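You operate a simulated robot arm through the tools that you are given. There is no shell and no other tool. Be economical: measure what you need, move in short steps, check, and stop when the job is done.

You are at the controls of a simulated robot arm. One attempt, no reset.

Task
Top up the CASTER canister from the matching box and put its lid back.
Fine: empty the box, then stand it where it was. Set down upright: what you pick out.

The check looks at the end state, three seconds after you hand in, the way a careful person would. Anything else that was tipped, shoved, dropped, spilled or broken makes it a failure. A push-on lid holds only when it is set on centred and level and pressed home; a screw cap is set on level and turned clockwise until tight.

Robot
A 7-joint arm with a two-finger parallel gripper, fixed in place. Base frame: the origin is at the foot of the arm, x ahead of it, y to its left, z up; the work surface is at about z = 91. Lengths are in cm, angles in degrees, forces in N, time in s.
With the tool pointing down near the work surface it reaches from about 24 to 68 cm from the base axis. Its first joint turns from -66.0 to 66.0 degrees. Payload 2.4 kg.
The tool frame sits at the grasp point between the pads (the TCP): z along the fingers, y along the line on which they close. The tips reach 3 cm beyond it. The gripper opens to 9.4 cm. The fingers are 2.8 cm wide and 1 cm thick; the gripper's body (5 by 9.6 cm) begins 5.5 cm behind the TCP.
Orientation is that of the tool frame in the base frame, as [roll, pitch, yaw] about the fixed x, y, z axes, in that order (R = Rz(yaw) Ry(pitch) Rx(roll)). With the fingers straight down and closing along the base's y, the tool's x points along the base's -x, its y along +y and its z along -z.

Tools
- The arm moves only by the tool send_rows. Its argument "commands" is a list of rows, each an object of numbers (a shift or turn left out is 0, a gripper value left out holds the last): "tx", "ty", "tz": the shift along the base's x, y, z in cm; "rx", "ry", "rz": the turn, a rotation vector about the base's x, y, z in degrees. In form: [{"tx": .., "ty": .., "tz": .., "rx": .., "ry": .., "rz": ..}, ...]. A call has 1 to 8 rows; each row shifts and turns the commanded pose from where the row before left it. "gripper" is the opening, from 0 (shut) to 1 (fully open), set as the call begins (left out, the last holds). Each row takes 0.2 s and may step no farther than 5 cm and 8.6 degrees from the row before; otherwise, or with a gripper value out of range, the whole call is refused. A pose out of reach is approached as far as the arm can. The call stops where the force on the tool passes 40 N (or 10 N more than at its start, if that is more) or the arm is blocked; 0.2 s more then pass. Each finger travels about 15.3 cm/s and halts on what it meets, pressing with about 26 N; the grip force reading is that of the motor and also rises with nothing between the fingers. The clock runs only during rows and for 0.2 s after the last one: add rows that do not move to give the fingers time. The reply holds the time, the measured pose of the TCP, the force on the tool along the base axes, the opening and the grip force, in the units named above and with some noise, with the torque about the TCP (base axes, N m) and any sound that the robot's microphone picked up.
- Cameras (640 x 400 px; columns grow to the right, rows downward): "scene" is fixed at [4.75, 47.89, 145.62]; the picture's right is [-0.65, -0.76, 0.00], its down [-0.34, 0.29, -0.89] and it looks along [0.68, -0.58, -0.45] (base axes); focal length 244 px, centre (320, 200). "wrist" rides on the gripper at [7.6, 1.4, -10.3] in the tool frame; the picture's right is [-0.18, 0.98, 0.00], its down [-0.75, -0.14, -0.64] and it looks along [-0.63, -0.12, 0.77] (tool axes); focal length 243 px, centre (320, 200). There is no depth. A picture from a camera that has moved, and an enlarged one, comes with that camera's place and axes in the base frame and with its lens.
- capture(camera): a new picture of that camera. It takes no simulated time.
- inspect(camera, box): a new picture of the part [left, top, right, bottom] of that camera's present view, enlarged. It takes no simulated time.
- close_job(): hands the job in; it is judged then, once.

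Work in short steps. Places have to be worked out from the pictures, the camera data and where the tool is seen: move nearer, look again, correct. Check each grasp and each placing, and mend what went wrong. You have 120 turns and 68 pictures in all, those below and enlarged ones among them. Open the gripper and draw the arm clear of the work before you hand the job in, unless the task says otherwise; then end with one line.

The tools are called after "Emit:" as a command line: name --argument value ..., lists and objects as JSON in quotes. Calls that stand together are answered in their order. send_rows: Moves the arm, as the interface text tells. Its arguments: {"type":"object","properties":{"commands":{"type":"array","items":{"type":"object","properties":{"tx":{"type":"number"},"ty":{"type":"number"},"tz":{"type":"number"},"rx":{"type":"number"},"ry":{"type":"number"},"rz":{"type":"number"}}}},"gripper":{"type":"number"}},"required":["commands"]} The other tools are called the same way: capture (camera) takes a picture; inspect (camera, box) takes an enlarged picture of a part of a camera's view; close_job () hands the job in.

At the start:

```text
clock: 0.0
position: [32.72, -11.91, 134.91]
tool_rot: [-180.0, 0.0, 180.0]
wrist_force: [-0.1, 0.2, 0.0]
torque: [0.02, -0.03, 0.02]
grip_width: 9.39
finger_force: 0.1
```

scene: 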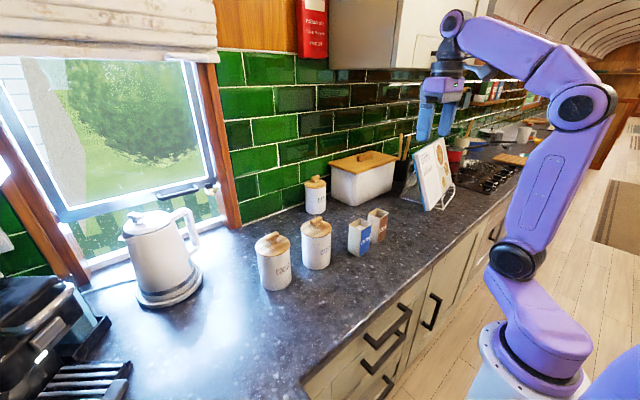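
wrist: 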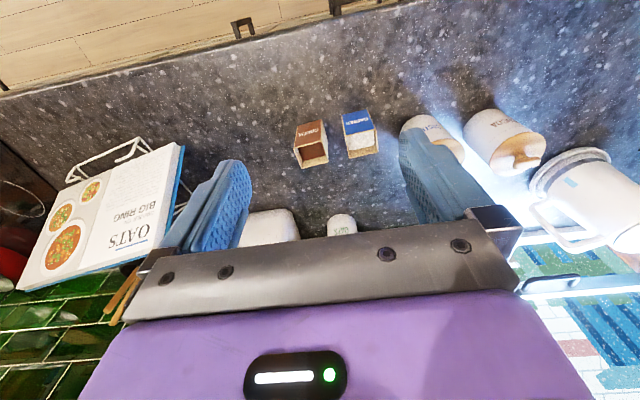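

I start by enlarging the canisters and boxes to read their labels.

Emit:
inspect --camera "scene" --box '[240, 160, 400, 300]'

Emit:
inspect --camera "wrist" --box '[270, 90, 570, 250]'

```text
2.86 times, centred on (320, 230) of scene
camera zoom: at [4.75, 47.89, 145.62], right [-0.65, -0.76, 0.0], down [-0.34, 0.29, -0.89], along [0.68, -0.58, -0.45], focal length 698 px, centre (320, 114)
```

zoom: 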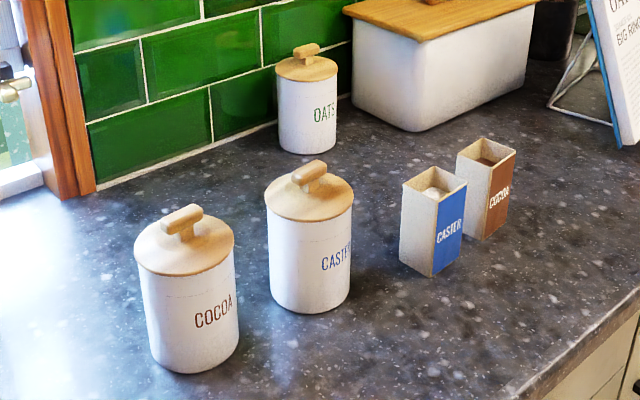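

```text
2.13 times, centred on (420, 170) of wrist
camera zoom: at [24.98, -10.58, 145.18], right [0.18, 0.98, 0.0], down [0.75, -0.14, 0.64], along [0.63, -0.12, -0.77], focal length 518 px, centre (107, 264)
```

zoom: 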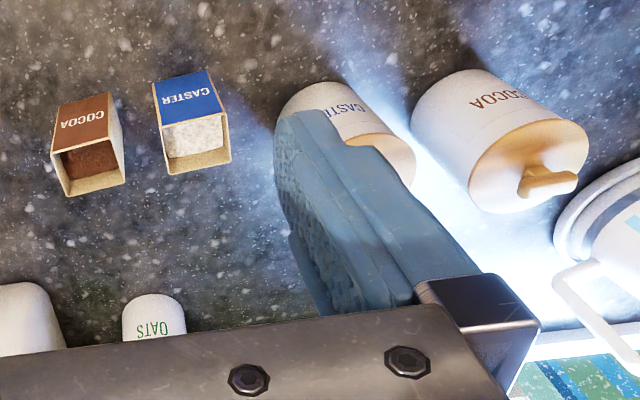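

The CASTER canister looks to be near (53, 8), with its lid top around z≈105. The CASTER box is near (48.5, -7), about 11 cm tall. I'll move to y≈8 so the canister shows between the fingers, and look again.

Emit:
send_rows --commands '[{"ty": 5}, {"ty": 5}, {"ty": 5}, {"ty": 5}, {}]' --gripper 1

Emit:
capture --camera "wrist"

```text
clock: 1.2
position: [32.7, 8.03, 134.92]
tool_rot: [-180.0, 0.0, 179.9]
wrist_force: [-0.2, 0.4, -0.3]
torque: [-0.01, -0.04, 0.01]
grip_width: 9.43
finger_force: 0.1
```

```text
63 pictures are left
camera wrist: at [24.98, 9.49, 145.21], right [0.18, 0.98, 0.0], down [0.75, -0.14, 0.64], along [0.63, -0.12, -0.77], focal length 243 px, centre (320, 200)
```

wrist: 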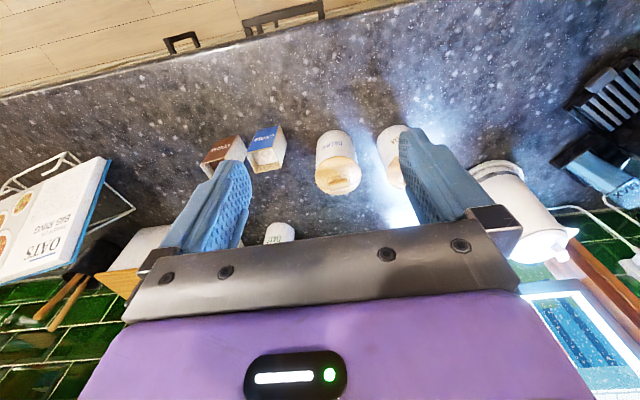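

The canister is about where I predicted. I'll enlarge this view to get the knob direction and the box geometry.

Emit:
inspect --camera "wrist" --box '[190, 110, 390, 235]'

```text
3.20 times, centred on (290, 172) of wrist
camera zoom: at [24.98, 9.49, 145.21], right [0.18, 0.98, 0.0], down [0.75, -0.14, 0.64], along [0.63, -0.12, -0.77], focal length 776 px, centre (416, 288)
```

zoom: 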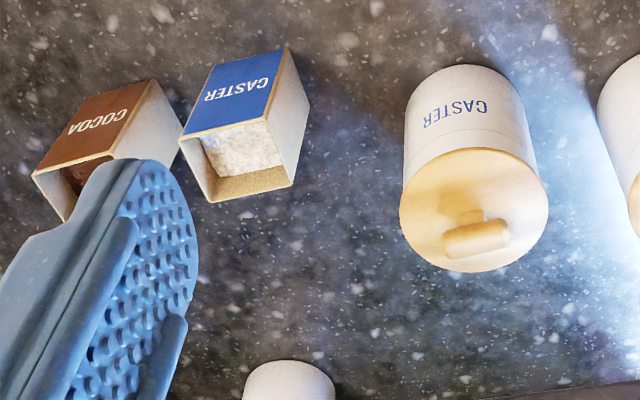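

The lid disc is centred at about (52.6, 7.95), and its knob bar runs along y at z≈107. The box mouth is centred at about (48.1, -6.5), roughly 5.6 by 4.9 cm and square to the axes. I'll turn the tool 90° so it closes across the bar and move above the knob.

Emit:
send_rows --commands '[{"rz": 8.5, "tx": 2.5}, {"rz": 8.5, "tx": 2.5}, {"rz": 8.5, "tx": 2.5}, {"rz": 8.5, "tx": 2.5}, {"rz": 8.5, "tx": 2.5}, {"rz": 8.5, "tx": 2.5}, {"rz": 8.5, "tx": 2.5}, {"rz": 8.5, "tx": 2.4}]'

Emit:
send_rows --commands '[{"rz": 8.5, "tz": -4}, {"rz": 8.5, "tz": -4}, {"rz": 5, "tz": -4}, {}]'

Emit:
capture --camera "wrist"

Emit:
capture --camera "scene"

```text
clock: 3.0
position: [44.8, 6.91, 133.89]
tool_rot: [-180.0, -0.1, -111.8]
wrist_force: [-0.3, 0.8, -0.9]
torque: [0.02, 0.0, 0.0]
grip_width: 9.39
finger_force: 0.1
out of reach, approached as far as the arm can: row 4, 5, 6, 7, 8
```

```text
clock: 4.0
position: [45.12, 6.7, 121.86]
tool_rot: [179.9, 0.0, -89.9]
wrist_force: [0.3, 0.3, 0.0]
torque: [0.01, 0.05, 0.01]
grip_width: 9.41
finger_force: 0.1
```

```text
61 pictures are left
camera wrist: at [43.45, -0.93, 132.18], right [-0.98, 0.18, 0.0], down [0.14, 0.75, 0.64], along [0.12, 0.63, -0.77], focal length 243 px, centre (320, 200)
```

wrist: 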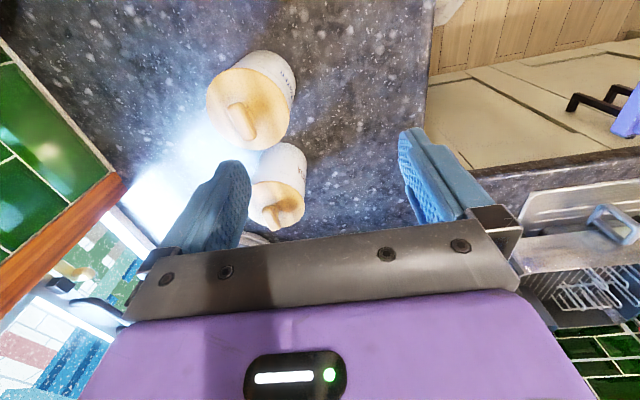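

```text
60 pictures are left
```

scene: 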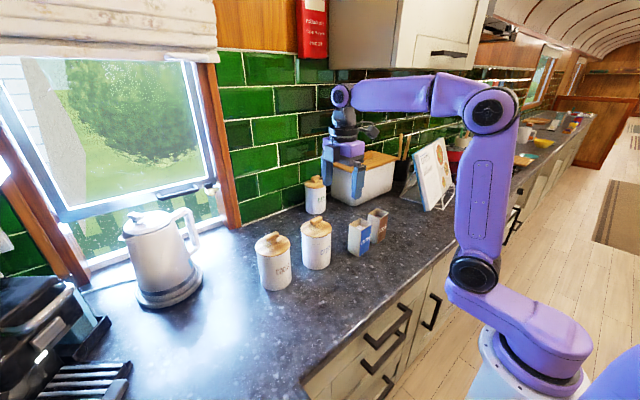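

The yaw reads -90°. This view puts the knob at about (53.4, 7.4) against (52.6, 7.95) before, so I'll move above the average and look closer.

Emit:
send_rows --commands '[{"tx": 4, "ty": 0.5, "tz": -3}, {"tx": 3.9, "ty": 0.5, "tz": -3}, {}]'

Emit:
capture --camera "wrist"

Emit:
inspect --camera "scene" --box '[270, 150, 390, 270]'

```text
refused: row 1 steps farther than a row can; nothing moved
```

```text
59 pictures are left
camera wrist: at [43.45, -0.93, 132.18], right [-0.98, 0.18, 0.0], down [0.14, 0.75, 0.64], along [0.12, 0.63, -0.77], focal length 243 px, centre (320, 200)
```

wrist: 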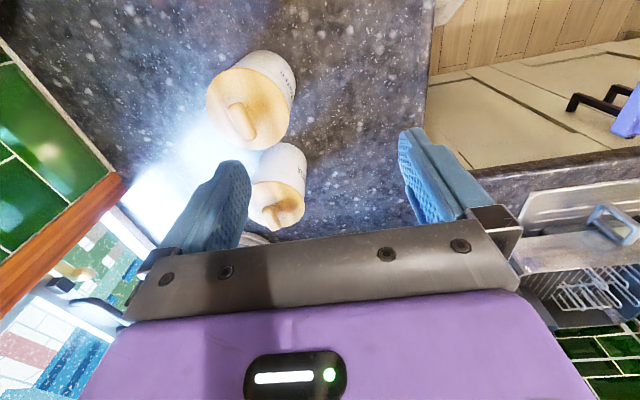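

```text
3.33 times, centred on (330, 210) of scene
camera zoom: at [4.75, 47.89, 145.62], right [-0.65, -0.76, 0.0], down [-0.34, 0.29, -0.89], along [0.68, -0.58, -0.45], focal length 814 px, centre (287, 167)
```

zoom: 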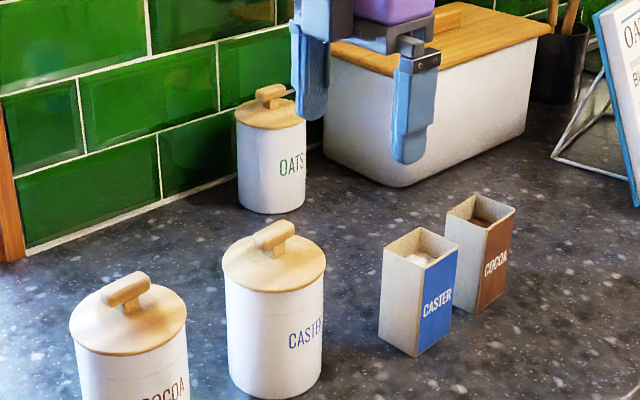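

The move was refused because the row stepped too far, so I'll use smaller steps.

Emit:
send_rows --commands '[{"tx": 2.7, "ty": 0.4, "tz": -2}, {"tx": 2.6, "ty": 0.3, "tz": -2}, {"tx": 2.6, "ty": 0.3, "tz": -2}, {}]'

Emit:
capture --camera "wrist"

Emit:
inspect --camera "scene" --box '[270, 150, 390, 270]'

```text
clock: 5.0
position: [52.99, 7.65, 115.99]
tool_rot: [180.0, 0.0, -89.9]
wrist_force: [0.6, -0.4, -0.7]
torque: [0.02, -0.02, 0.05]
grip_width: 9.41
finger_force: 0.0
```

```text
57 pictures are left
camera wrist: at [51.38, 0.04, 126.27], right [-0.98, 0.18, 0.0], down [0.14, 0.75, 0.64], along [0.12, 0.63, -0.77], focal length 243 px, centre (320, 200)
```

wrist: 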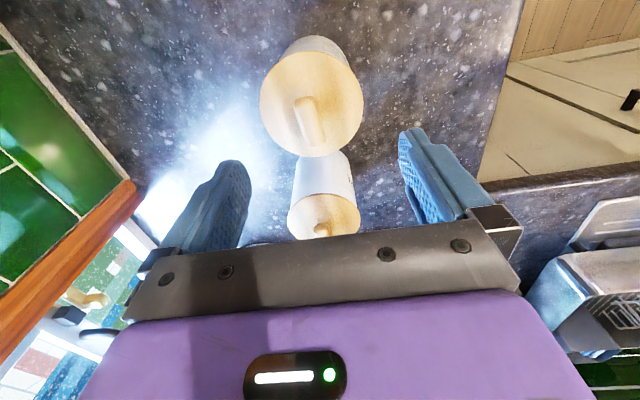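

```text
3.33 times, centred on (330, 210) of scene
camera zoom: at [4.76, 47.89, 145.62], right [-0.65, -0.76, 0.0], down [-0.34, 0.29, -0.89], along [0.68, -0.58, -0.45], focal length 814 px, centre (287, 167)
```

zoom: 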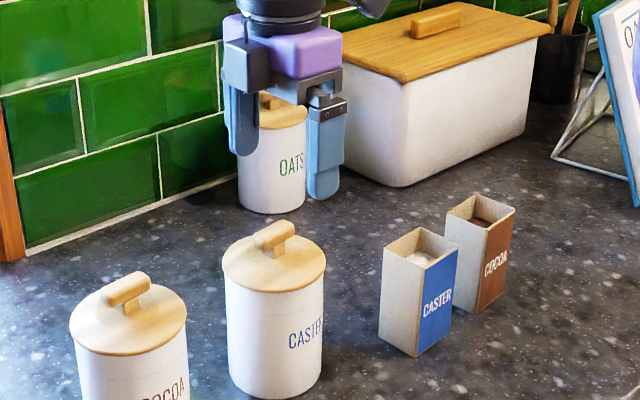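

Combining the views, the knob centre is near (53.7, 7.7, 106.4) and the lid top is around z≈103.7. I'll shift slightly and descend to TCP z≈107.8.

Emit:
send_rows --commands '[{"tx": 0.7, "ty": 0.1, "tz": -2}, {"tz": -2}, {"tz": -2}, {"tz": -1.5}, {"tz": -0.7}, {}]'

Emit:
capture --camera "wrist"

Emit:
inspect --camera "scene" --box '[270, 150, 390, 270]'

```text
clock: 6.4
position: [53.54, 7.95, 107.81]
tool_rot: [180.0, 0.0, -90.0]
wrist_force: [0.1, 0.6, -0.3]
torque: [-0.03, 0.0, -0.02]
grip_width: 9.38
finger_force: 0.2
```

```text
55 pictures are left
camera wrist: at [51.97, 0.21, 117.99], right [-0.98, 0.18, 0.0], down [0.14, 0.75, 0.64], along [0.12, 0.63, -0.77], focal length 243 px, centre (320, 200)
```

wrist: 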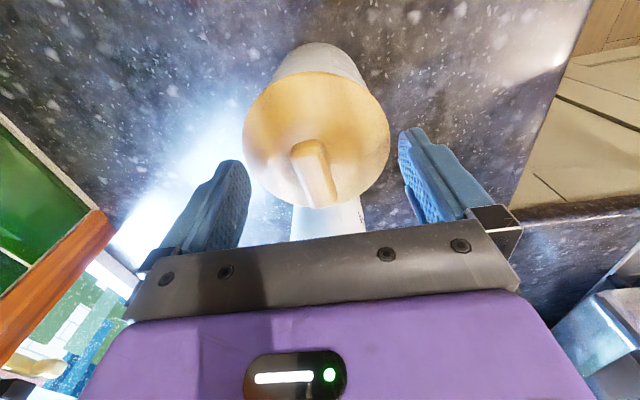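

```text
3.33 times, centred on (330, 210) of scene
camera zoom: at [4.75, 47.89, 145.62], right [-0.65, -0.76, 0.0], down [-0.34, 0.29, -0.89], along [0.68, -0.58, -0.45], focal length 814 px, centre (287, 167)
```

zoom: 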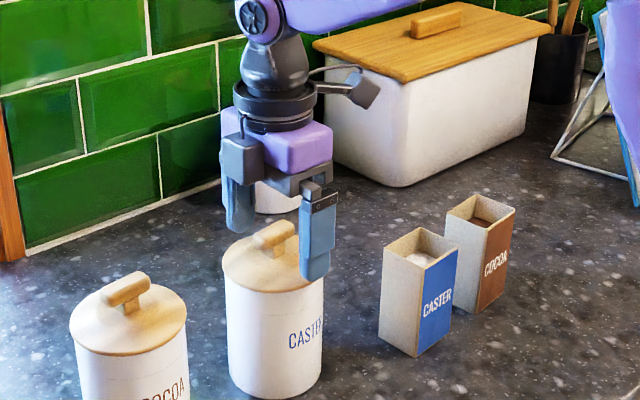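

The knob sits centred between the fingers at about (53.7, 7.7). I'll make a small correction and close on it.

Emit:
send_rows --commands '[{"tx": 0.15, "ty": -0.2}, {"tz": -0.3}, {}]'

Emit:
send_rows --commands '[{}, {}, {}, {}]' --gripper 0

Emit:
inspect --camera "scene" --box '[270, 150, 390, 270]'

```text
clock: 7.2
position: [53.66, 7.71, 107.44]
tool_rot: [-179.9, -0.1, -90.0]
wrist_force: [0.3, -0.5, -0.8]
torque: [0.03, 0.03, -0.02]
grip_width: 9.41
finger_force: 0.0
```

```text
clock: 8.2
position: [53.78, 7.58, 107.82]
tool_rot: [-179.6, 0.1, -90.0]
wrist_force: [5.4, -1.6, 28.6]
torque: [-0.17, -0.09, 0.29]
grip_width: 2.12
finger_force: 26.3
```

```text
3.33 times, centred on (330, 210) of scene
camera zoom: at [4.72, 47.88, 145.63], right [-0.65, -0.76, 0.0], down [-0.34, 0.29, -0.89], along [0.68, -0.58, -0.45], focal length 814 px, centre (287, 167)
```

zoom: 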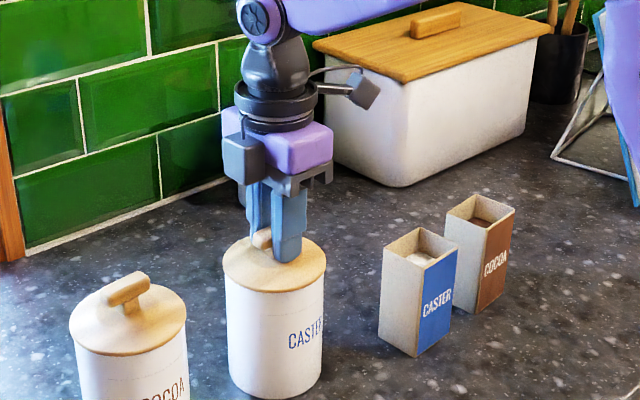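

The knob is held with a 2.1 cm opening, but the tips are pressing on the domed lid with 28 N up on the tool. I'll relieve that and then lift gently.

Emit:
send_rows --commands '[{"tz": 0.4}, {"tz": 0.3}, {"tz": 0.4}, {"tz": 0.4}, {}]'

Emit:
inspect --camera "scene" --box '[270, 150, 390, 270]'

```text
clock: 9.4
position: [53.58, 7.64, 108.84]
tool_rot: [-180.0, 0.1, -90.1]
wrist_force: [-0.6, -0.3, -0.7]
torque: [-0.03, 0.03, -0.01]
grip_width: 1.73
finger_force: 25.5
```

```text
3.33 times, centred on (330, 210) of scene
camera zoom: at [4.76, 47.89, 145.62], right [-0.65, -0.76, 0.0], down [-0.34, 0.29, -0.89], along [0.68, -0.58, -0.45], focal length 814 px, centre (287, 167)
```

zoom: 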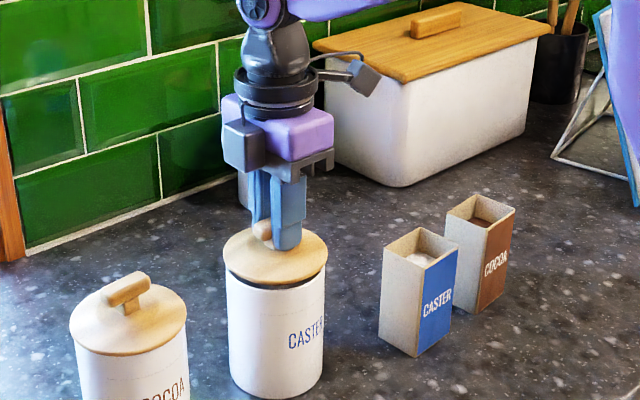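

The lid is free, with a dark gap under it. I'll raise it clear.

Emit:
send_rows --commands '[{"tz": 1}, {"tz": 2}, {"tz": 3}, {"tz": 3}, {}]'

Emit:
capture --camera "wrist"

Emit:
inspect --camera "scene" --box '[270, 150, 390, 270]'

```text
clock: 10.6
position: [53.55, 7.63, 118.01]
tool_rot: [180.0, 0.1, -90.0]
wrist_force: [-0.2, -0.2, -0.4]
torque: [0.01, 0.01, 0.0]
grip_width: 1.72
finger_force: 25.6
```

```text
51 pictures are left
camera wrist: at [52.04, -0.05, 128.2], right [-0.98, 0.18, 0.0], down [0.14, 0.75, 0.64], along [0.12, 0.63, -0.77], focal length 243 px, centre (320, 200)
```

wrist: 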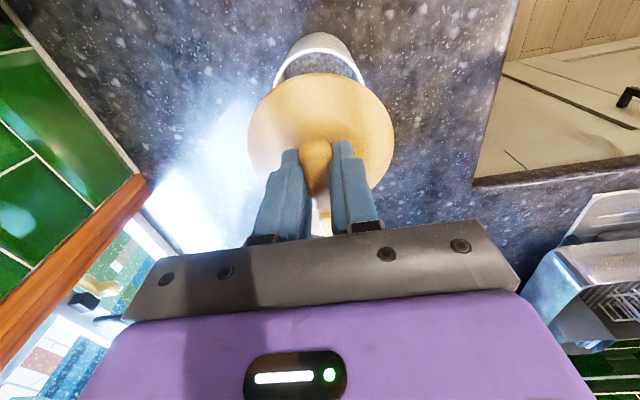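

```text
3.33 times, centred on (330, 210) of scene
camera zoom: at [4.76, 47.89, 145.62], right [-0.65, -0.76, 0.0], down [-0.34, 0.29, -0.89], along [0.68, -0.58, -0.45], focal length 814 px, centre (287, 167)
```

zoom: 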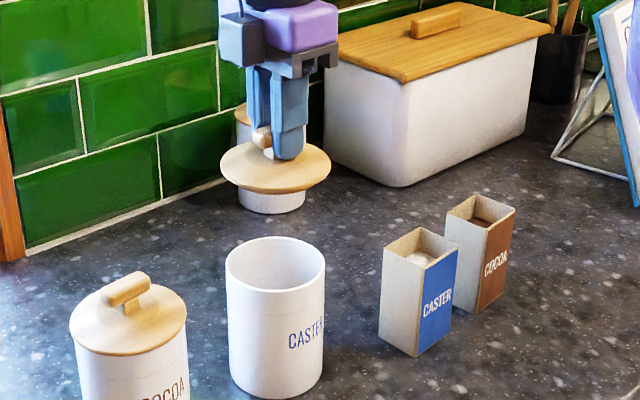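

The canister is open with its rim near z≈103.8. I'll carry the lid to clear counter near (40, 14) and then lower it.

Emit:
send_rows --commands '[{"tx": -4.5, "ty": 1.6}, {"tx": -4.5, "ty": 2.4}, {"tx": -4.5, "ty": 2.2}, {"tz": -4.5}, {"tz": -4.5}, {"tz": -4.5}, {"tz": -3}, {}]'

Emit:
capture --camera "scene"

```text
refused: row 2 steps farther than a row can; nothing moved
```

```text
49 pictures are left
```

scene: 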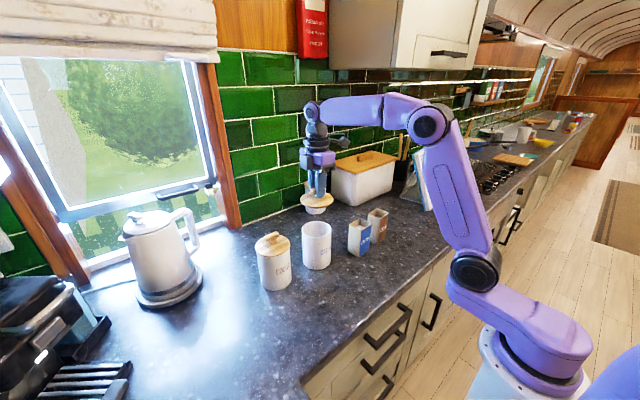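

That move was refused for an over-long row, so I'll repeat it with smaller rows.

Emit:
send_rows --commands '[{"tx": -4.5, "ty": 1.6}, {"tx": -4.3, "ty": 2.4}, {"tx": -4.5, "ty": 2.1}, {"tz": -4.5}, {"tz": -4.5}, {"tz": -4.5}, {"tz": -3}, {}]'

Emit:
inspect --camera "scene" --box '[220, 180, 400, 330]'

```text
clock: 12.4
position: [40.34, 13.77, 101.4]
tool_rot: [179.9, -0.1, -90.0]
wrist_force: [-0.6, 0.2, -1.2]
torque: [0.0, -0.01, 0.0]
grip_width: 1.73
finger_force: 25.9
```

```text
2.67 times, centred on (310, 255) of scene
camera zoom: at [4.76, 47.89, 145.62], right [-0.65, -0.76, 0.0], down [-0.34, 0.29, -0.89], along [0.68, -0.58, -0.45], focal length 651 px, centre (347, 53)
```

zoom: 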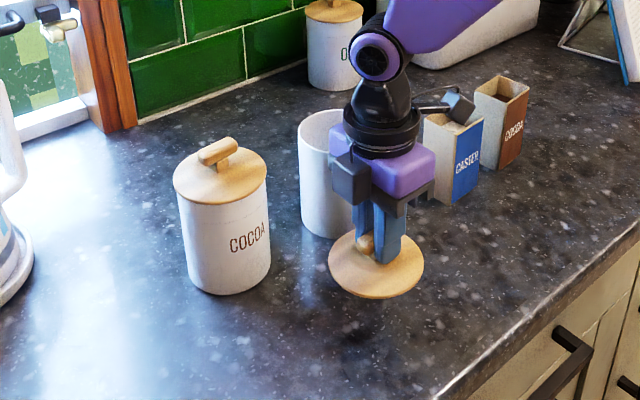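

The lid is about 5 cm above clear counter. I'll lower it in small steps until it touches.

Emit:
send_rows --commands '[{"tz": -2}, {"tz": -1.5}, {"tz": -0.5}, {"tz": -0.5}, {"tz": -0.3}, {"tz": -0.3}]'

Emit:
inspect --camera "scene" --box '[280, 220, 400, 310]'

```text
clock: 13.8
position: [40.33, 13.81, 96.44]
tool_rot: [-179.9, -0.1, -90.0]
wrist_force: [-0.5, 0.0, -1.2]
torque: [-0.01, 0.02, -0.03]
grip_width: 1.73
finger_force: 26.1
```

```text
4.44 times, centred on (340, 265) of scene
camera zoom: at [4.76, 47.89, 145.62], right [-0.65, -0.76, 0.0], down [-0.34, 0.29, -0.89], along [0.68, -0.58, -0.45], focal length 1085 px, centre (231, -89)
```

zoom: 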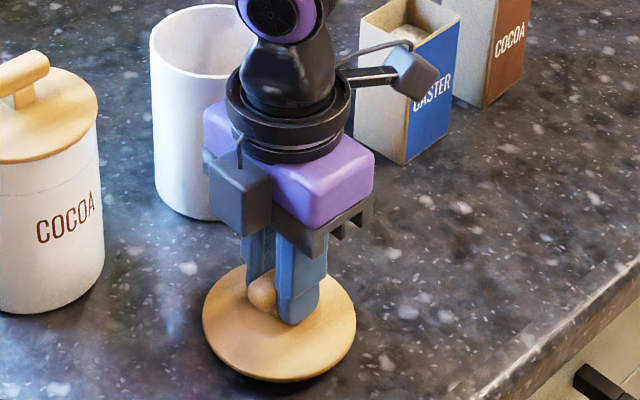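

It hasn't touched yet, so I continue down in 0.3 cm steps.

Emit:
send_rows --commands '[{"tz": -0.3}, {"tz": -0.3}, {"tz": -0.3}]'

Emit:
send_rows --commands '[{"tz": -0.25}, {"tz": -0.25}]'

```text
clock: 14.4
position: [40.37, 13.71, 96.14]
tool_rot: [-179.8, 0.1, -90.0]
wrist_force: [-5.4, -1.0, 12.2]
torque: [-0.17, 0.13, -0.06]
grip_width: 1.72
finger_force: 25.8
stopped in row 3: the force on the tool passed its limit at 50 N (the readings are from after the stop); the commanded pose is now the measured one
```

```text
clock: 14.8
position: [40.38, 13.76, 96.05]
tool_rot: [-179.9, 0.1, -89.9]
wrist_force: [-5.6, 0.0, 13.6]
torque: [-0.18, 0.13, -0.04]
grip_width: 1.74
finger_force: 25.8
stopped in row 1: the force on the tool passed its limit at 47 N (the readings are from after the stop); the commanded pose is now the measured one
```

Contact is at TCP z≈96.1. I'll release the lid and rise.

Emit:
send_rows --commands '[{}, {}, {}]' --gripper 0.6

Emit:
send_rows --commands '[{"tz": 2}, {"tz": 4}, {"tz": 4.5}, {"tz": 4.5}, {"tz": 4}, {}]'

Emit:
capture --camera "wrist"

Emit:
inspect --camera "scene" --box '[260, 190, 400, 290]'

```text
clock: 15.6
position: [40.51, 13.7, 95.97]
tool_rot: [-179.7, 0.1, -90.1]
wrist_force: [-0.9, -0.7, -0.2]
torque: [-0.02, 0.02, 0.05]
grip_width: 5.65
finger_force: 0.1
```

```text
clock: 17.0
position: [40.35, 13.88, 114.96]
tool_rot: [-179.8, 0.0, -90.0]
wrist_force: [-0.2, 0.2, -0.7]
torque: [0.01, 0.01, -0.02]
grip_width: 5.63
finger_force: 0.0
```

```text
46 pictures are left
camera wrist: at [38.8, 6.1, 125.18], right [-0.98, 0.18, 0.0], down [0.14, 0.75, 0.64], along [0.12, 0.63, -0.77], focal length 243 px, centre (320, 200)
```

wrist: 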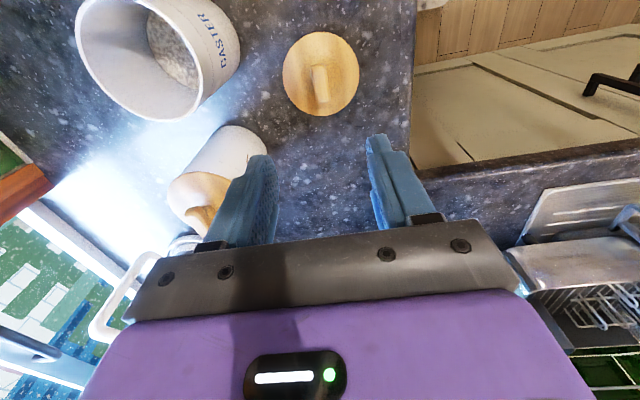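

```text
4.00 times, centred on (330, 240) of scene
camera zoom: at [4.75, 47.89, 145.62], right [-0.65, -0.76, 0.0], down [-0.34, 0.29, -0.89], along [0.68, -0.58, -0.45], focal length 977 px, centre (280, 40)
```

zoom: 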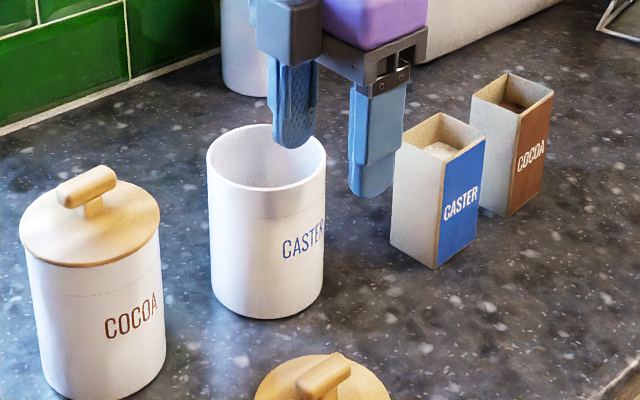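

The lid is standing on the counter, and only sugar shows in the canister. I'll yaw back and move to look into the CASTER box from near (38, -6.5, 118).

Emit:
send_rows --commands '[{"rz": -8.5, "ty": -2.5, "tz": 0.4}, {"rz": -8.5, "ty": -2.5, "tz": 0.4}, {"rz": -8.5, "ty": -2.5, "tz": 0.4}, {"rz": -8.5, "ty": -2.5, "tz": 0.4}, {"rz": -8.5, "ty": -2.5, "tz": 0.4}, {"rz": -8.5, "ty": -2.5, "tz": 0.4}, {"rz": -8.5, "ty": -2.5, "tz": 0.4}, {"rz": -8.5, "ty": -2.5, "tz": 0.2}]' --gripper 1

Emit:
send_rows --commands '[{"rz": -8.5, "tx": -1.2}, {"rz": -8.5, "tx": -1.2}, {"rz": -5}, {}]'

Emit:
capture --camera "wrist"

```text
clock: 18.8
position: [40.51, -6.4, 117.72]
tool_rot: [-179.8, 0.1, -158.1]
wrist_force: [0.1, -0.4, 0.4]
torque: [0.0, -0.01, -0.02]
grip_width: 9.4
finger_force: 0.0
```

```text
clock: 19.8
position: [37.99, -6.31, 117.95]
tool_rot: [-179.6, 0.1, 179.9]
wrist_force: [0.2, 0.4, 0.1]
torque: [0.02, 0.01, 0.01]
grip_width: 9.38
finger_force: 0.0
```

```text
44 pictures are left
camera wrist: at [30.26, -4.82, 128.21], right [0.19, 0.98, 0.0], down [0.75, -0.14, 0.64], along [0.63, -0.12, -0.76], focal length 243 px, centre (320, 200)
```

wrist: 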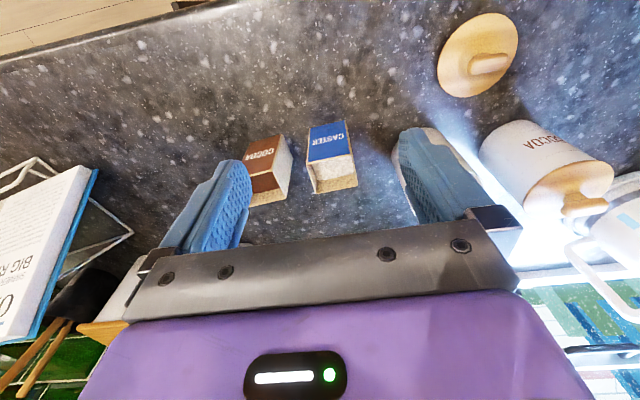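

Emit:
inspect --camera "wrist" --box '[230, 100, 390, 215]'

```text
3.48 times, centred on (310, 158) of wrist
camera zoom: at [30.26, -4.82, 128.21], right [0.19, 0.98, 0.0], down [0.75, -0.14, 0.64], along [0.63, -0.12, -0.76], focal length 844 px, centre (355, 348)
```

zoom: 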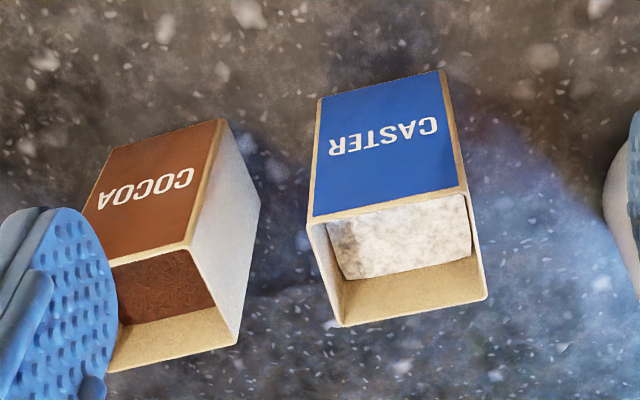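

The box spans x 45.75 to 50.85 and y -9.5 to -3.6, with its top at z≈101.7, and only sugar shows inside. I'll tilt the tool 60° forward in the air so I can grip the box's sides.

Emit:
send_rows --commands '[{"ry": -7.5}, {"ry": -7.5}, {"ry": -7.5}, {"ry": -7.5}, {"ry": -7.5}, {"ry": -7.5}, {"ry": -7.5}, {"ry": -7.5}]'

Emit:
capture --camera "scene"

```text
clock: 21.6
position: [40.09, -4.32, 119.95]
tool_rot: [172.1, 59.7, -179.5]
wrist_force: [0.3, 0.7, -0.1]
torque: [-0.01, -0.01, -0.03]
grip_width: 9.41
finger_force: 0.1
out of reach, approached as far as the arm can: row 7, 8
```

```text
42 pictures are left
```

scene: 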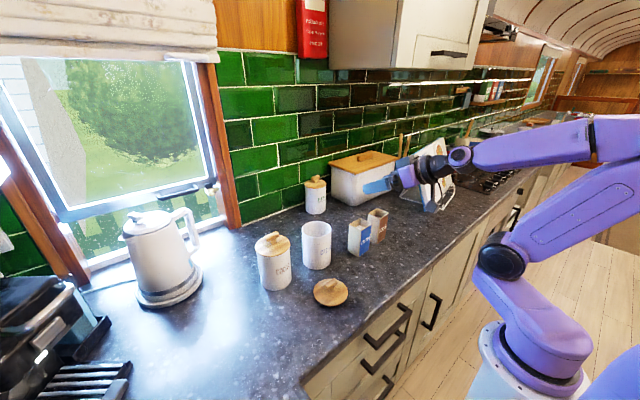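

The tilt hit a reach limit close to the base and left an 8° roll error. I'll move outward above the box and correct the roll there.

Emit:
send_rows --commands '[{"tx": 4, "ty": -1}, {"tx": 4, "ty": -1}, {"tx": 2, "rx": -2, "rz": -3.4}, {"rx": -2, "rz": -3.5}, {}]'

```text
clock: 22.8
position: [45.94, -7.4, 118.17]
tool_rot: [-174.9, 55.7, 179.3]
wrist_force: [0.8, -0.6, -0.1]
torque: [-0.02, 0.01, 0.0]
grip_width: 9.39
finger_force: 0.1
out of reach, approached as far as the arm can: row 1
```

The orientation is nearly right now. I'll correct the remaining roll and pitch at x≈47.8, since the fingers can also straddle the box by coming straight down.

Emit:
send_rows --commands '[{"tx": 1.9, "ty": 0.85, "rx": 1.4, "rz": 2}, {"rx": 1.4, "rz": 2, "tz": -2}, {"ry": -2, "tz": -2}, {}]'

Emit:
capture --camera "wrist"

Emit:
inspect --camera "scene" --box '[290, 120, 490, 270]'

```text
clock: 23.8
position: [47.73, -6.42, 113.95]
tool_rot: [-179.9, 57.8, 179.1]
wrist_force: [-0.3, 0.5, -0.8]
torque: [-0.02, -0.02, 0.01]
grip_width: 9.41
finger_force: 0.0
```

```text
41 pictures are left
camera wrist: at [34.87, -4.81, 112.96], right [0.12, 0.98, 0.15], down [-0.14, -0.14, 0.98], along [0.98, -0.14, 0.12], focal length 243 px, centre (320, 200)
```

wrist: 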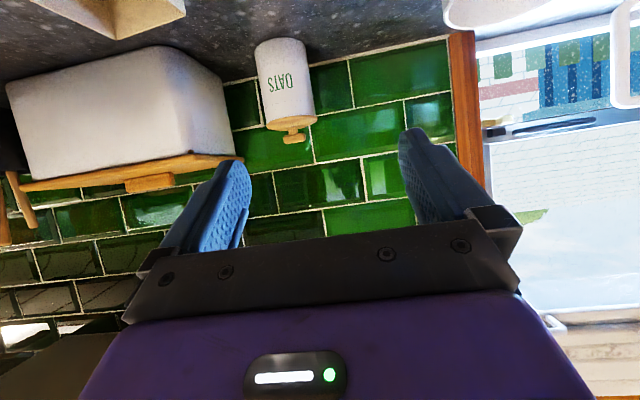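

```text
2.67 times, centred on (390, 195) of scene
camera zoom: at [4.75, 47.89, 145.62], right [-0.65, -0.76, 0.0], down [-0.34, 0.29, -0.89], along [0.68, -0.58, -0.45], focal length 651 px, centre (133, 213)
```

zoom: 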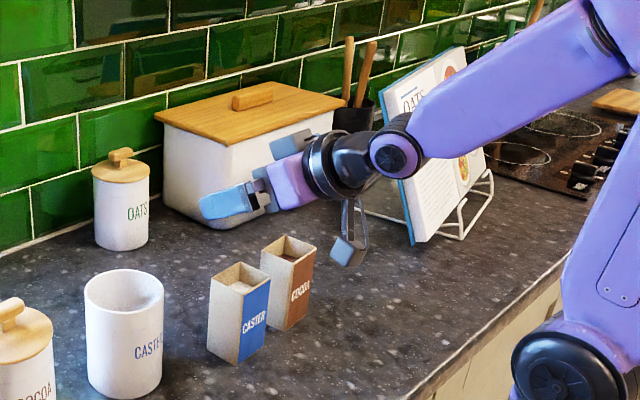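

The tool is posed at 58° tilt, centred over the box. Before grasping, I'll test in free air, with the gripper empty, that the wrist can roll far enough to pour toward +y.

Emit:
send_rows --commands '[{"tx": 2.5, "ty": 2, "tz": 2, "rx": -7.2, "rz": 4.5}, {"tx": 2.5, "ty": 2, "tz": 2, "rx": -7.2, "rz": 4.5}, {"rx": -7.2, "rz": 4.5}, {"rx": -7.2, "rz": 4.5}, {"rx": -7.2, "rz": 4.5}, {"rx": -7.2, "rz": 4.5}, {"rx": -7.2, "rz": 4.5}, {"rx": -7.2, "rz": 4.5}]'

Emit:
send_rows --commands '[{"rx": -7.2, "rz": 4.5}, {"rx": -7.2, "rz": 4.5}, {"rx": -7.2, "rz": 4.5}, {"rx": -7.2, "rz": 4.5}, {"rx": -7.2, "rz": 4.5}, {"rx": -7.2, "rz": 4.5}, {"rx": -7.2, "rz": 4.5}, {"rx": -7.2, "rz": 4.5}]'

```text
clock: 25.6
position: [52.75, -2.49, 118.04]
tool_rot: [-123.3, 18.7, -102.7]
wrist_force: [-0.9, 0.0, -0.1]
torque: [-0.01, -0.02, -0.04]
grip_width: 9.37
finger_force: 0.0
```

```text
clock: 27.4
position: [52.65, -2.4, 118.04]
tool_rot: [-130.8, -37.4, -62.1]
wrist_force: [0.0, 0.3, -1.3]
torque: [0.01, 0.01, -0.01]
grip_width: 9.4
finger_force: 0.1
```

A roll of -136° is reachable. Next I test whether the tool can also be levelled by a further 24° of pitch, to tip past 130°.

Emit:
send_rows --commands '[{"ry": -8}, {"ry": -8}, {"ry": -8}, {"ry": -5}, {}]'

```text
clock: 28.6
position: [52.8, -2.51, 118.14]
tool_rot: [-93.0, -45.3, -87.5]
wrist_force: [0.6, -0.2, -0.2]
torque: [-0.02, 0.03, 0.02]
grip_width: 9.39
finger_force: 0.0
```

Tipping is fully reachable. I'll reverse the test to get back to the upright grasp pose over the box.

Emit:
send_rows --commands '[{"ry": 8}, {"ry": 8}, {"ry": 8}, {"ry": 5}, {"rx": 7.2, "rz": -4.5}, {"rx": 7.2, "rz": -4.5}, {"rx": 7.2, "rz": -4.5}, {"rx": 7.2, "rz": -4.5}]'

Emit:
send_rows --commands '[{"rx": 7.2, "rz": -4.5}, {"rx": 7.2, "rz": -4.5}, {"rx": 7.2, "rz": -4.5}, {"rx": 7.2, "rz": -4.5}, {"rx": 7.2, "rz": -4.5}, {"rx": 7.2, "rz": -4.5}, {"rx": 7.2, "rz": -4.5}, {"rx": 7.2, "rz": -4.5}]'

Emit:
send_rows --commands '[{"rx": 7.2, "rz": -4.5, "tx": -2.5, "ty": -2}, {"rx": 7.2, "rz": -4.5, "tx": -2.5, "ty": -2}, {"rx": 7.2, "rz": -4.5}, {"rx": 7.2, "rz": -4.5}, {}]'

```text
clock: 30.4
position: [52.63, -2.38, 118.12]
tool_rot: [-121.7, -9.7, -84.2]
wrist_force: [-0.3, -0.9, -0.7]
torque: [-0.02, -0.05, 0.01]
grip_width: 9.41
finger_force: 0.1
```

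```text
clock: 32.2
position: [52.77, -2.45, 118.06]
tool_rot: [-137.9, 44.9, -129.3]
wrist_force: [0.1, -0.1, 0.1]
torque: [0.02, 0.02, 0.02]
grip_width: 9.37
finger_force: 0.0
```

```text
clock: 33.4
position: [47.73, -6.56, 118.05]
tool_rot: [179.9, 57.5, 178.8]
wrist_force: [0.6, 0.2, -0.4]
torque: [0.03, -0.01, -0.01]
grip_width: 9.41
finger_force: 0.0
```

The tool is back at the grasp pose. I'll turn 2° to match the box yaw, descend partway and check the straddle.

Emit:
send_rows --commands '[{"tz": -4, "rz": 2}, {"tz": -4}, {"tz": -3}, {}]'

Emit:
inspect --camera "scene" --box '[310, 150, 450, 270]'

Emit:
capture --camera "wrist"

```text
clock: 34.4
position: [47.69, -6.29, 106.94]
tool_rot: [-179.9, 57.7, -179.0]
wrist_force: [0.8, -0.5, 0.6]
torque: [0.0, -0.01, 0.0]
grip_width: 9.41
finger_force: 0.0
```

```text
3.33 times, centred on (380, 210) of scene
camera zoom: at [4.75, 47.89, 145.62], right [-0.65, -0.76, 0.0], down [-0.34, 0.29, -0.89], along [0.68, -0.58, -0.45], focal length 814 px, centre (120, 167)
```

zoom: 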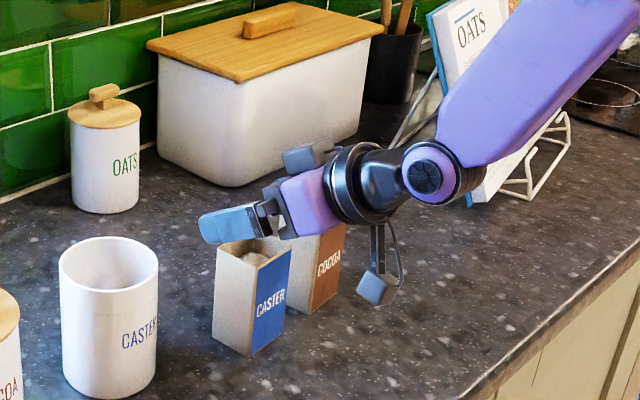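

```text
38 pictures are left
camera wrist: at [34.81, -5.07, 105.93], right [0.08, 0.98, 0.15], down [-0.14, -0.14, 0.98], along [0.99, -0.1, 0.12], focal length 243 px, centre (320, 200)
```

wrist: 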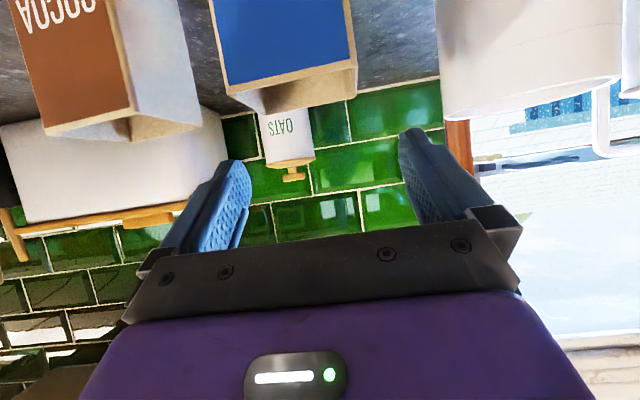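

The box centre is y≈-6.62, and the outer finger will clear the cocoa box by about 1.5 cm. I'll correct y and descend to z≈97.5.

Emit:
send_rows --commands '[{"ty": -0.33, "rz": -1}, {"tz": -2.5}, {"tz": -2.5}, {"tz": -2.5}, {"tz": -1.9}, {}]'

Emit:
inspect --camera "scene" --box '[310, 170, 430, 270]'

Emit:
capture --camera "wrist"

```text
clock: 35.8
position: [47.76, -6.72, 97.54]
tool_rot: [-180.0, 57.6, -179.9]
wrist_force: [-0.3, 0.7, 0.3]
torque: [0.01, 0.0, 0.02]
grip_width: 9.4
finger_force: 0.1
```

```text
4.00 times, centred on (370, 220) of scene
camera zoom: at [4.75, 47.89, 145.62], right [-0.65, -0.76, 0.0], down [-0.34, 0.29, -0.89], along [0.68, -0.58, -0.45], focal length 977 px, centre (120, 120)
```

zoom: 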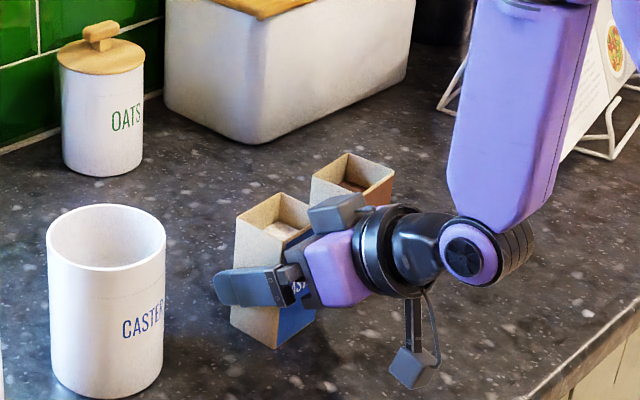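

```text
36 pictures are left
camera wrist: at [34.84, -5.37, 96.59], right [0.1, 0.98, 0.16], down [-0.14, -0.14, 0.98], along [0.99, -0.12, 0.12], focal length 243 px, centre (320, 200)
```

wrist: 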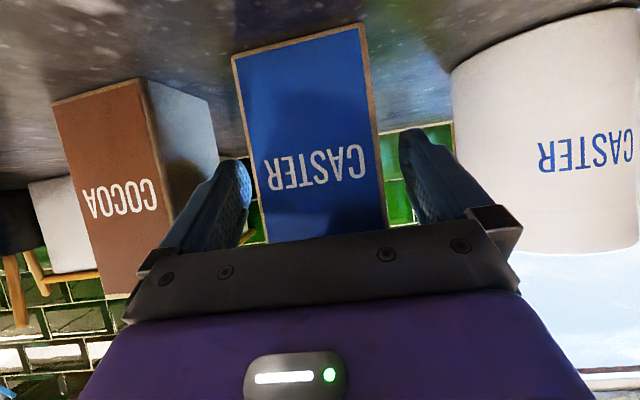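

The box sits centred between the fingers. I'll close on it.

Emit:
send_rows --commands '[{}, {}]' --gripper 0.68

Emit:
send_rows --commands '[{}, {}, {}]' --gripper 0.3

```text
clock: 36.4
position: [47.75, -6.79, 97.7]
tool_rot: [-179.9, 57.7, -180.0]
wrist_force: [-0.5, 1.0, 0.4]
torque: [0.04, -0.01, 0.02]
grip_width: 6.49
finger_force: 1.1
```

```text
clock: 37.2
position: [47.64, -6.77, 97.53]
tool_rot: [-179.8, 57.7, -180.0]
wrist_force: [0.0, -0.1, -0.3]
torque: [0.0, 0.0, 0.0]
grip_width: 6.43
finger_force: 25.9
```

The box is gripped at 6.43 cm with 26 N. I'll lift it slowly and check.

Emit:
send_rows --commands '[{"tz": 0.5}, {"tz": 0.8}, {"tz": 1.5}, {}]'

Emit:
capture --camera "wrist"

Emit:
inspect --camera "scene" --box '[310, 170, 430, 270]'

```text
clock: 38.2
position: [47.77, -6.73, 100.48]
tool_rot: [-179.9, 57.6, -179.9]
wrist_force: [0.3, -0.5, -2.4]
torque: [0.02, 0.04, 0.0]
grip_width: 6.42
finger_force: 26.2
```

```text
35 pictures are left
camera wrist: at [34.86, -5.42, 99.48], right [0.1, 0.98, 0.15], down [-0.14, -0.14, 0.98], along [0.99, -0.12, 0.12], focal length 243 px, centre (320, 200)
```

wrist: 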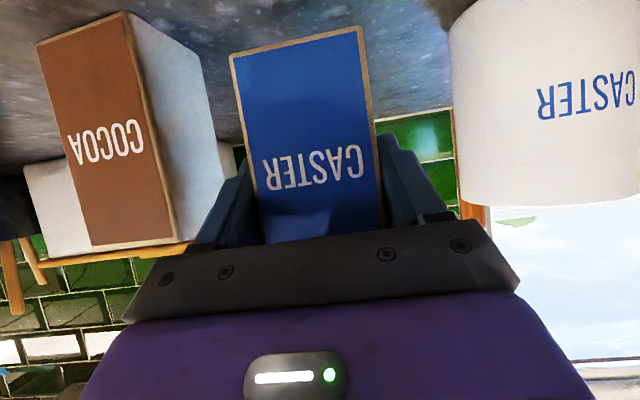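

```text
4.00 times, centred on (370, 220) of scene
camera zoom: at [4.76, 47.89, 145.62], right [-0.65, -0.76, 0.0], down [-0.34, 0.29, -0.89], along [0.68, -0.58, -0.45], focal length 977 px, centre (120, 120)
```

zoom: 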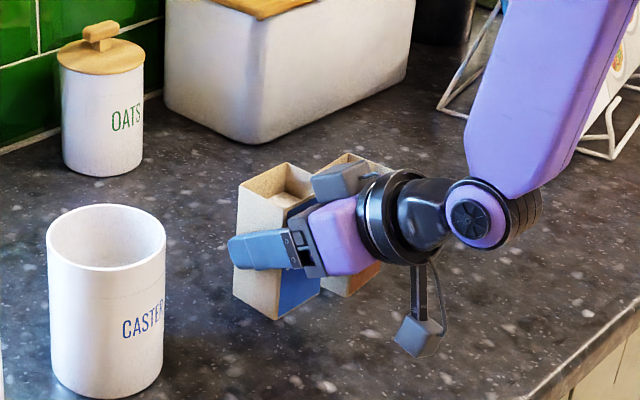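

The box is held upright and clear of the counter (2.4 N). I'll raise it and bring it beside the canister opening, still upright.

Emit:
send_rows --commands '[{"tz": 4.5}, {"tz": 4.5}, {"tz": 1.5, "tx": 2}, {"tx": 2, "ty": 3}, {"tx": 1.7, "ty": 3.2}, {}]'

Emit:
inspect --camera "scene" --box '[270, 140, 430, 270]'

```text
clock: 39.6
position: [53.41, -0.72, 110.94]
tool_rot: [-179.9, 57.6, -179.9]
wrist_force: [0.2, 0.2, -3.2]
torque: [-0.02, 0.0, 0.01]
grip_width: 6.41
finger_force: 25.8
```

```text
3.08 times, centred on (350, 205) of scene
camera zoom: at [4.76, 47.89, 145.62], right [-0.65, -0.76, 0.0], down [-0.34, 0.29, -0.89], along [0.68, -0.58, -0.45], focal length 751 px, centre (228, 185)
```

zoom: 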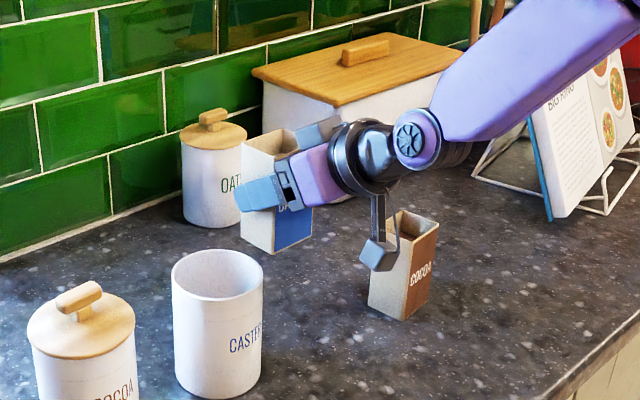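

The box is upright beside the opening. I'll start rolling to about 42°, keeping the lip over the near part of the canister.

Emit:
send_rows --commands '[{"rx": -7.17, "rz": 4.56, "ty": 0.2}, {"rx": -7.17, "rz": 4.56, "ty": 0.2}, {"rx": -7.17, "rz": 4.56, "ty": 0.2}, {"rx": -7.17, "rz": 4.56, "ty": 0.2}, {"rx": -7.17, "rz": 4.56, "ty": 0.2, "tz": -0.4}]'

Emit:
inspect --camera "scene" --box '[270, 150, 390, 270]'

Emit:
capture --camera "wrist"

```text
clock: 40.8
position: [53.47, 0.47, 110.47]
tool_rot: [-133.1, 38.5, -120.1]
wrist_force: [-0.9, -1.1, -1.9]
torque: [0.0, 0.0, 0.04]
grip_width: 6.42
finger_force: 26.1
```

```text
3.33 times, centred on (330, 210) of scene
camera zoom: at [4.76, 47.89, 145.62], right [-0.65, -0.76, 0.0], down [-0.34, 0.29, -0.89], along [0.68, -0.58, -0.45], focal length 814 px, centre (287, 167)
```

zoom: 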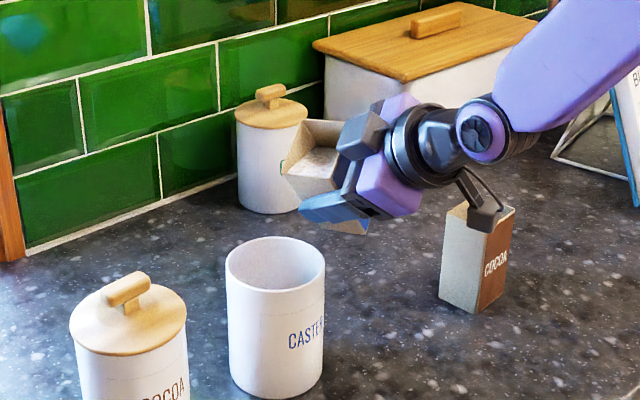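

```text
31 pictures are left
camera wrist: at [41.1, -3.7, 110.44], right [-0.29, 0.85, -0.45], down [-0.2, 0.41, 0.89], along [0.94, 0.34, 0.05], focal length 243 px, centre (320, 200)
```

wrist: 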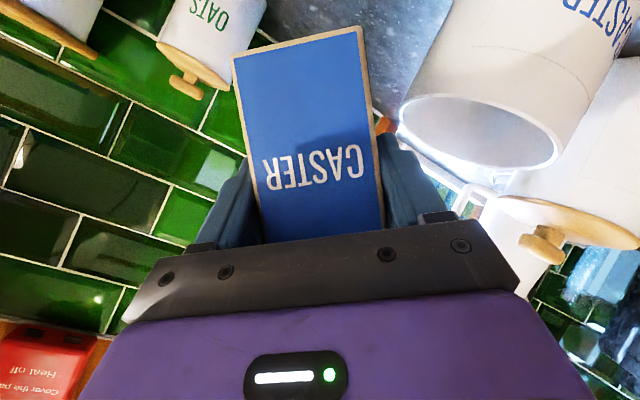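

Nothing has spilled, and the lip corner is about where I computed, near (54.8, 6, 111.6). I'll roll on to 60°.

Emit:
send_rows --commands '[{"rx": -7.17, "rz": 4.56, "ty": 0.3, "tx": 0.4, "tz": -0.2}, {"rx": -7.17, "rz": 4.56, "ty": 0.4, "tx": 0.4}, {}]'

Emit:
inspect --camera "scene" --box '[270, 150, 390, 270]'

```text
clock: 41.6
position: [54.11, 1.14, 110.26]
tool_rot: [-126.3, 25.3, -107.4]
wrist_force: [0.6, -0.1, -2.6]
torque: [0.01, 0.02, 0.01]
grip_width: 6.43
finger_force: 25.8
```

```text
3.33 times, centred on (330, 210) of scene
camera zoom: at [4.76, 47.89, 145.62], right [-0.65, -0.76, 0.0], down [-0.34, 0.29, -0.89], along [0.68, -0.58, -0.45], focal length 814 px, centre (287, 167)
```

zoom: 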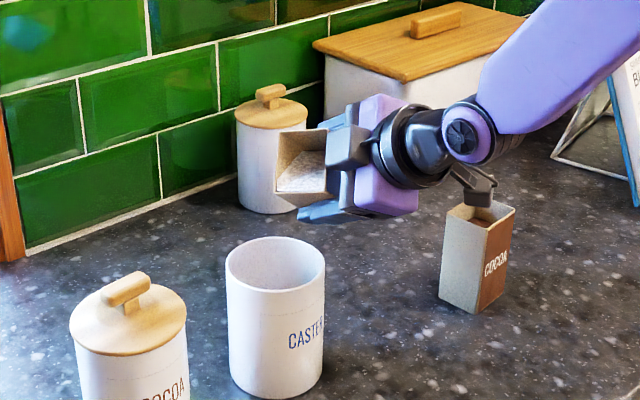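

The lip is at about (54.4, 7.2, 110.5), right over the opening. I'll continue to about 76°.

Emit:
send_rows --commands '[{"rx": -7.17, "rz": 4.56, "ty": 0.2, "tx": 0.4}, {"rx": -7.17, "rz": 4.56, "ty": 0.2, "tx": 0.4}, {}]'

Emit:
inspect --camera "scene" --box '[270, 150, 390, 270]'

```text
clock: 42.4
position: [55.1, 1.54, 110.31]
tool_rot: [-123.2, 11.3, -97.3]
wrist_force: [0.7, 0.0, -2.5]
torque: [0.01, 0.01, -0.01]
grip_width: 6.4
finger_force: 25.9
```

```text
3.33 times, centred on (330, 210) of scene
camera zoom: at [4.76, 47.89, 145.62], right [-0.65, -0.76, 0.0], down [-0.34, 0.29, -0.89], along [0.68, -0.58, -0.45], focal length 814 px, centre (287, 167)
```

zoom: 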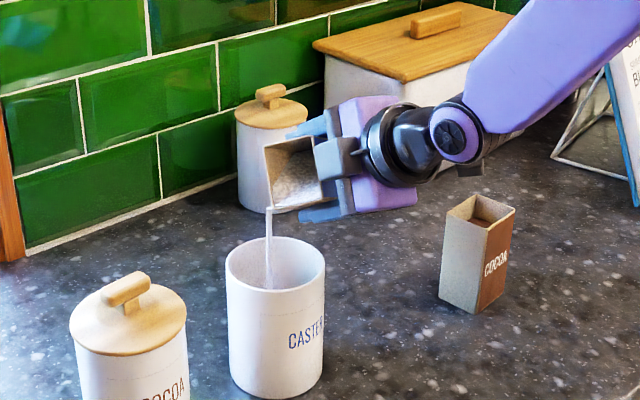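

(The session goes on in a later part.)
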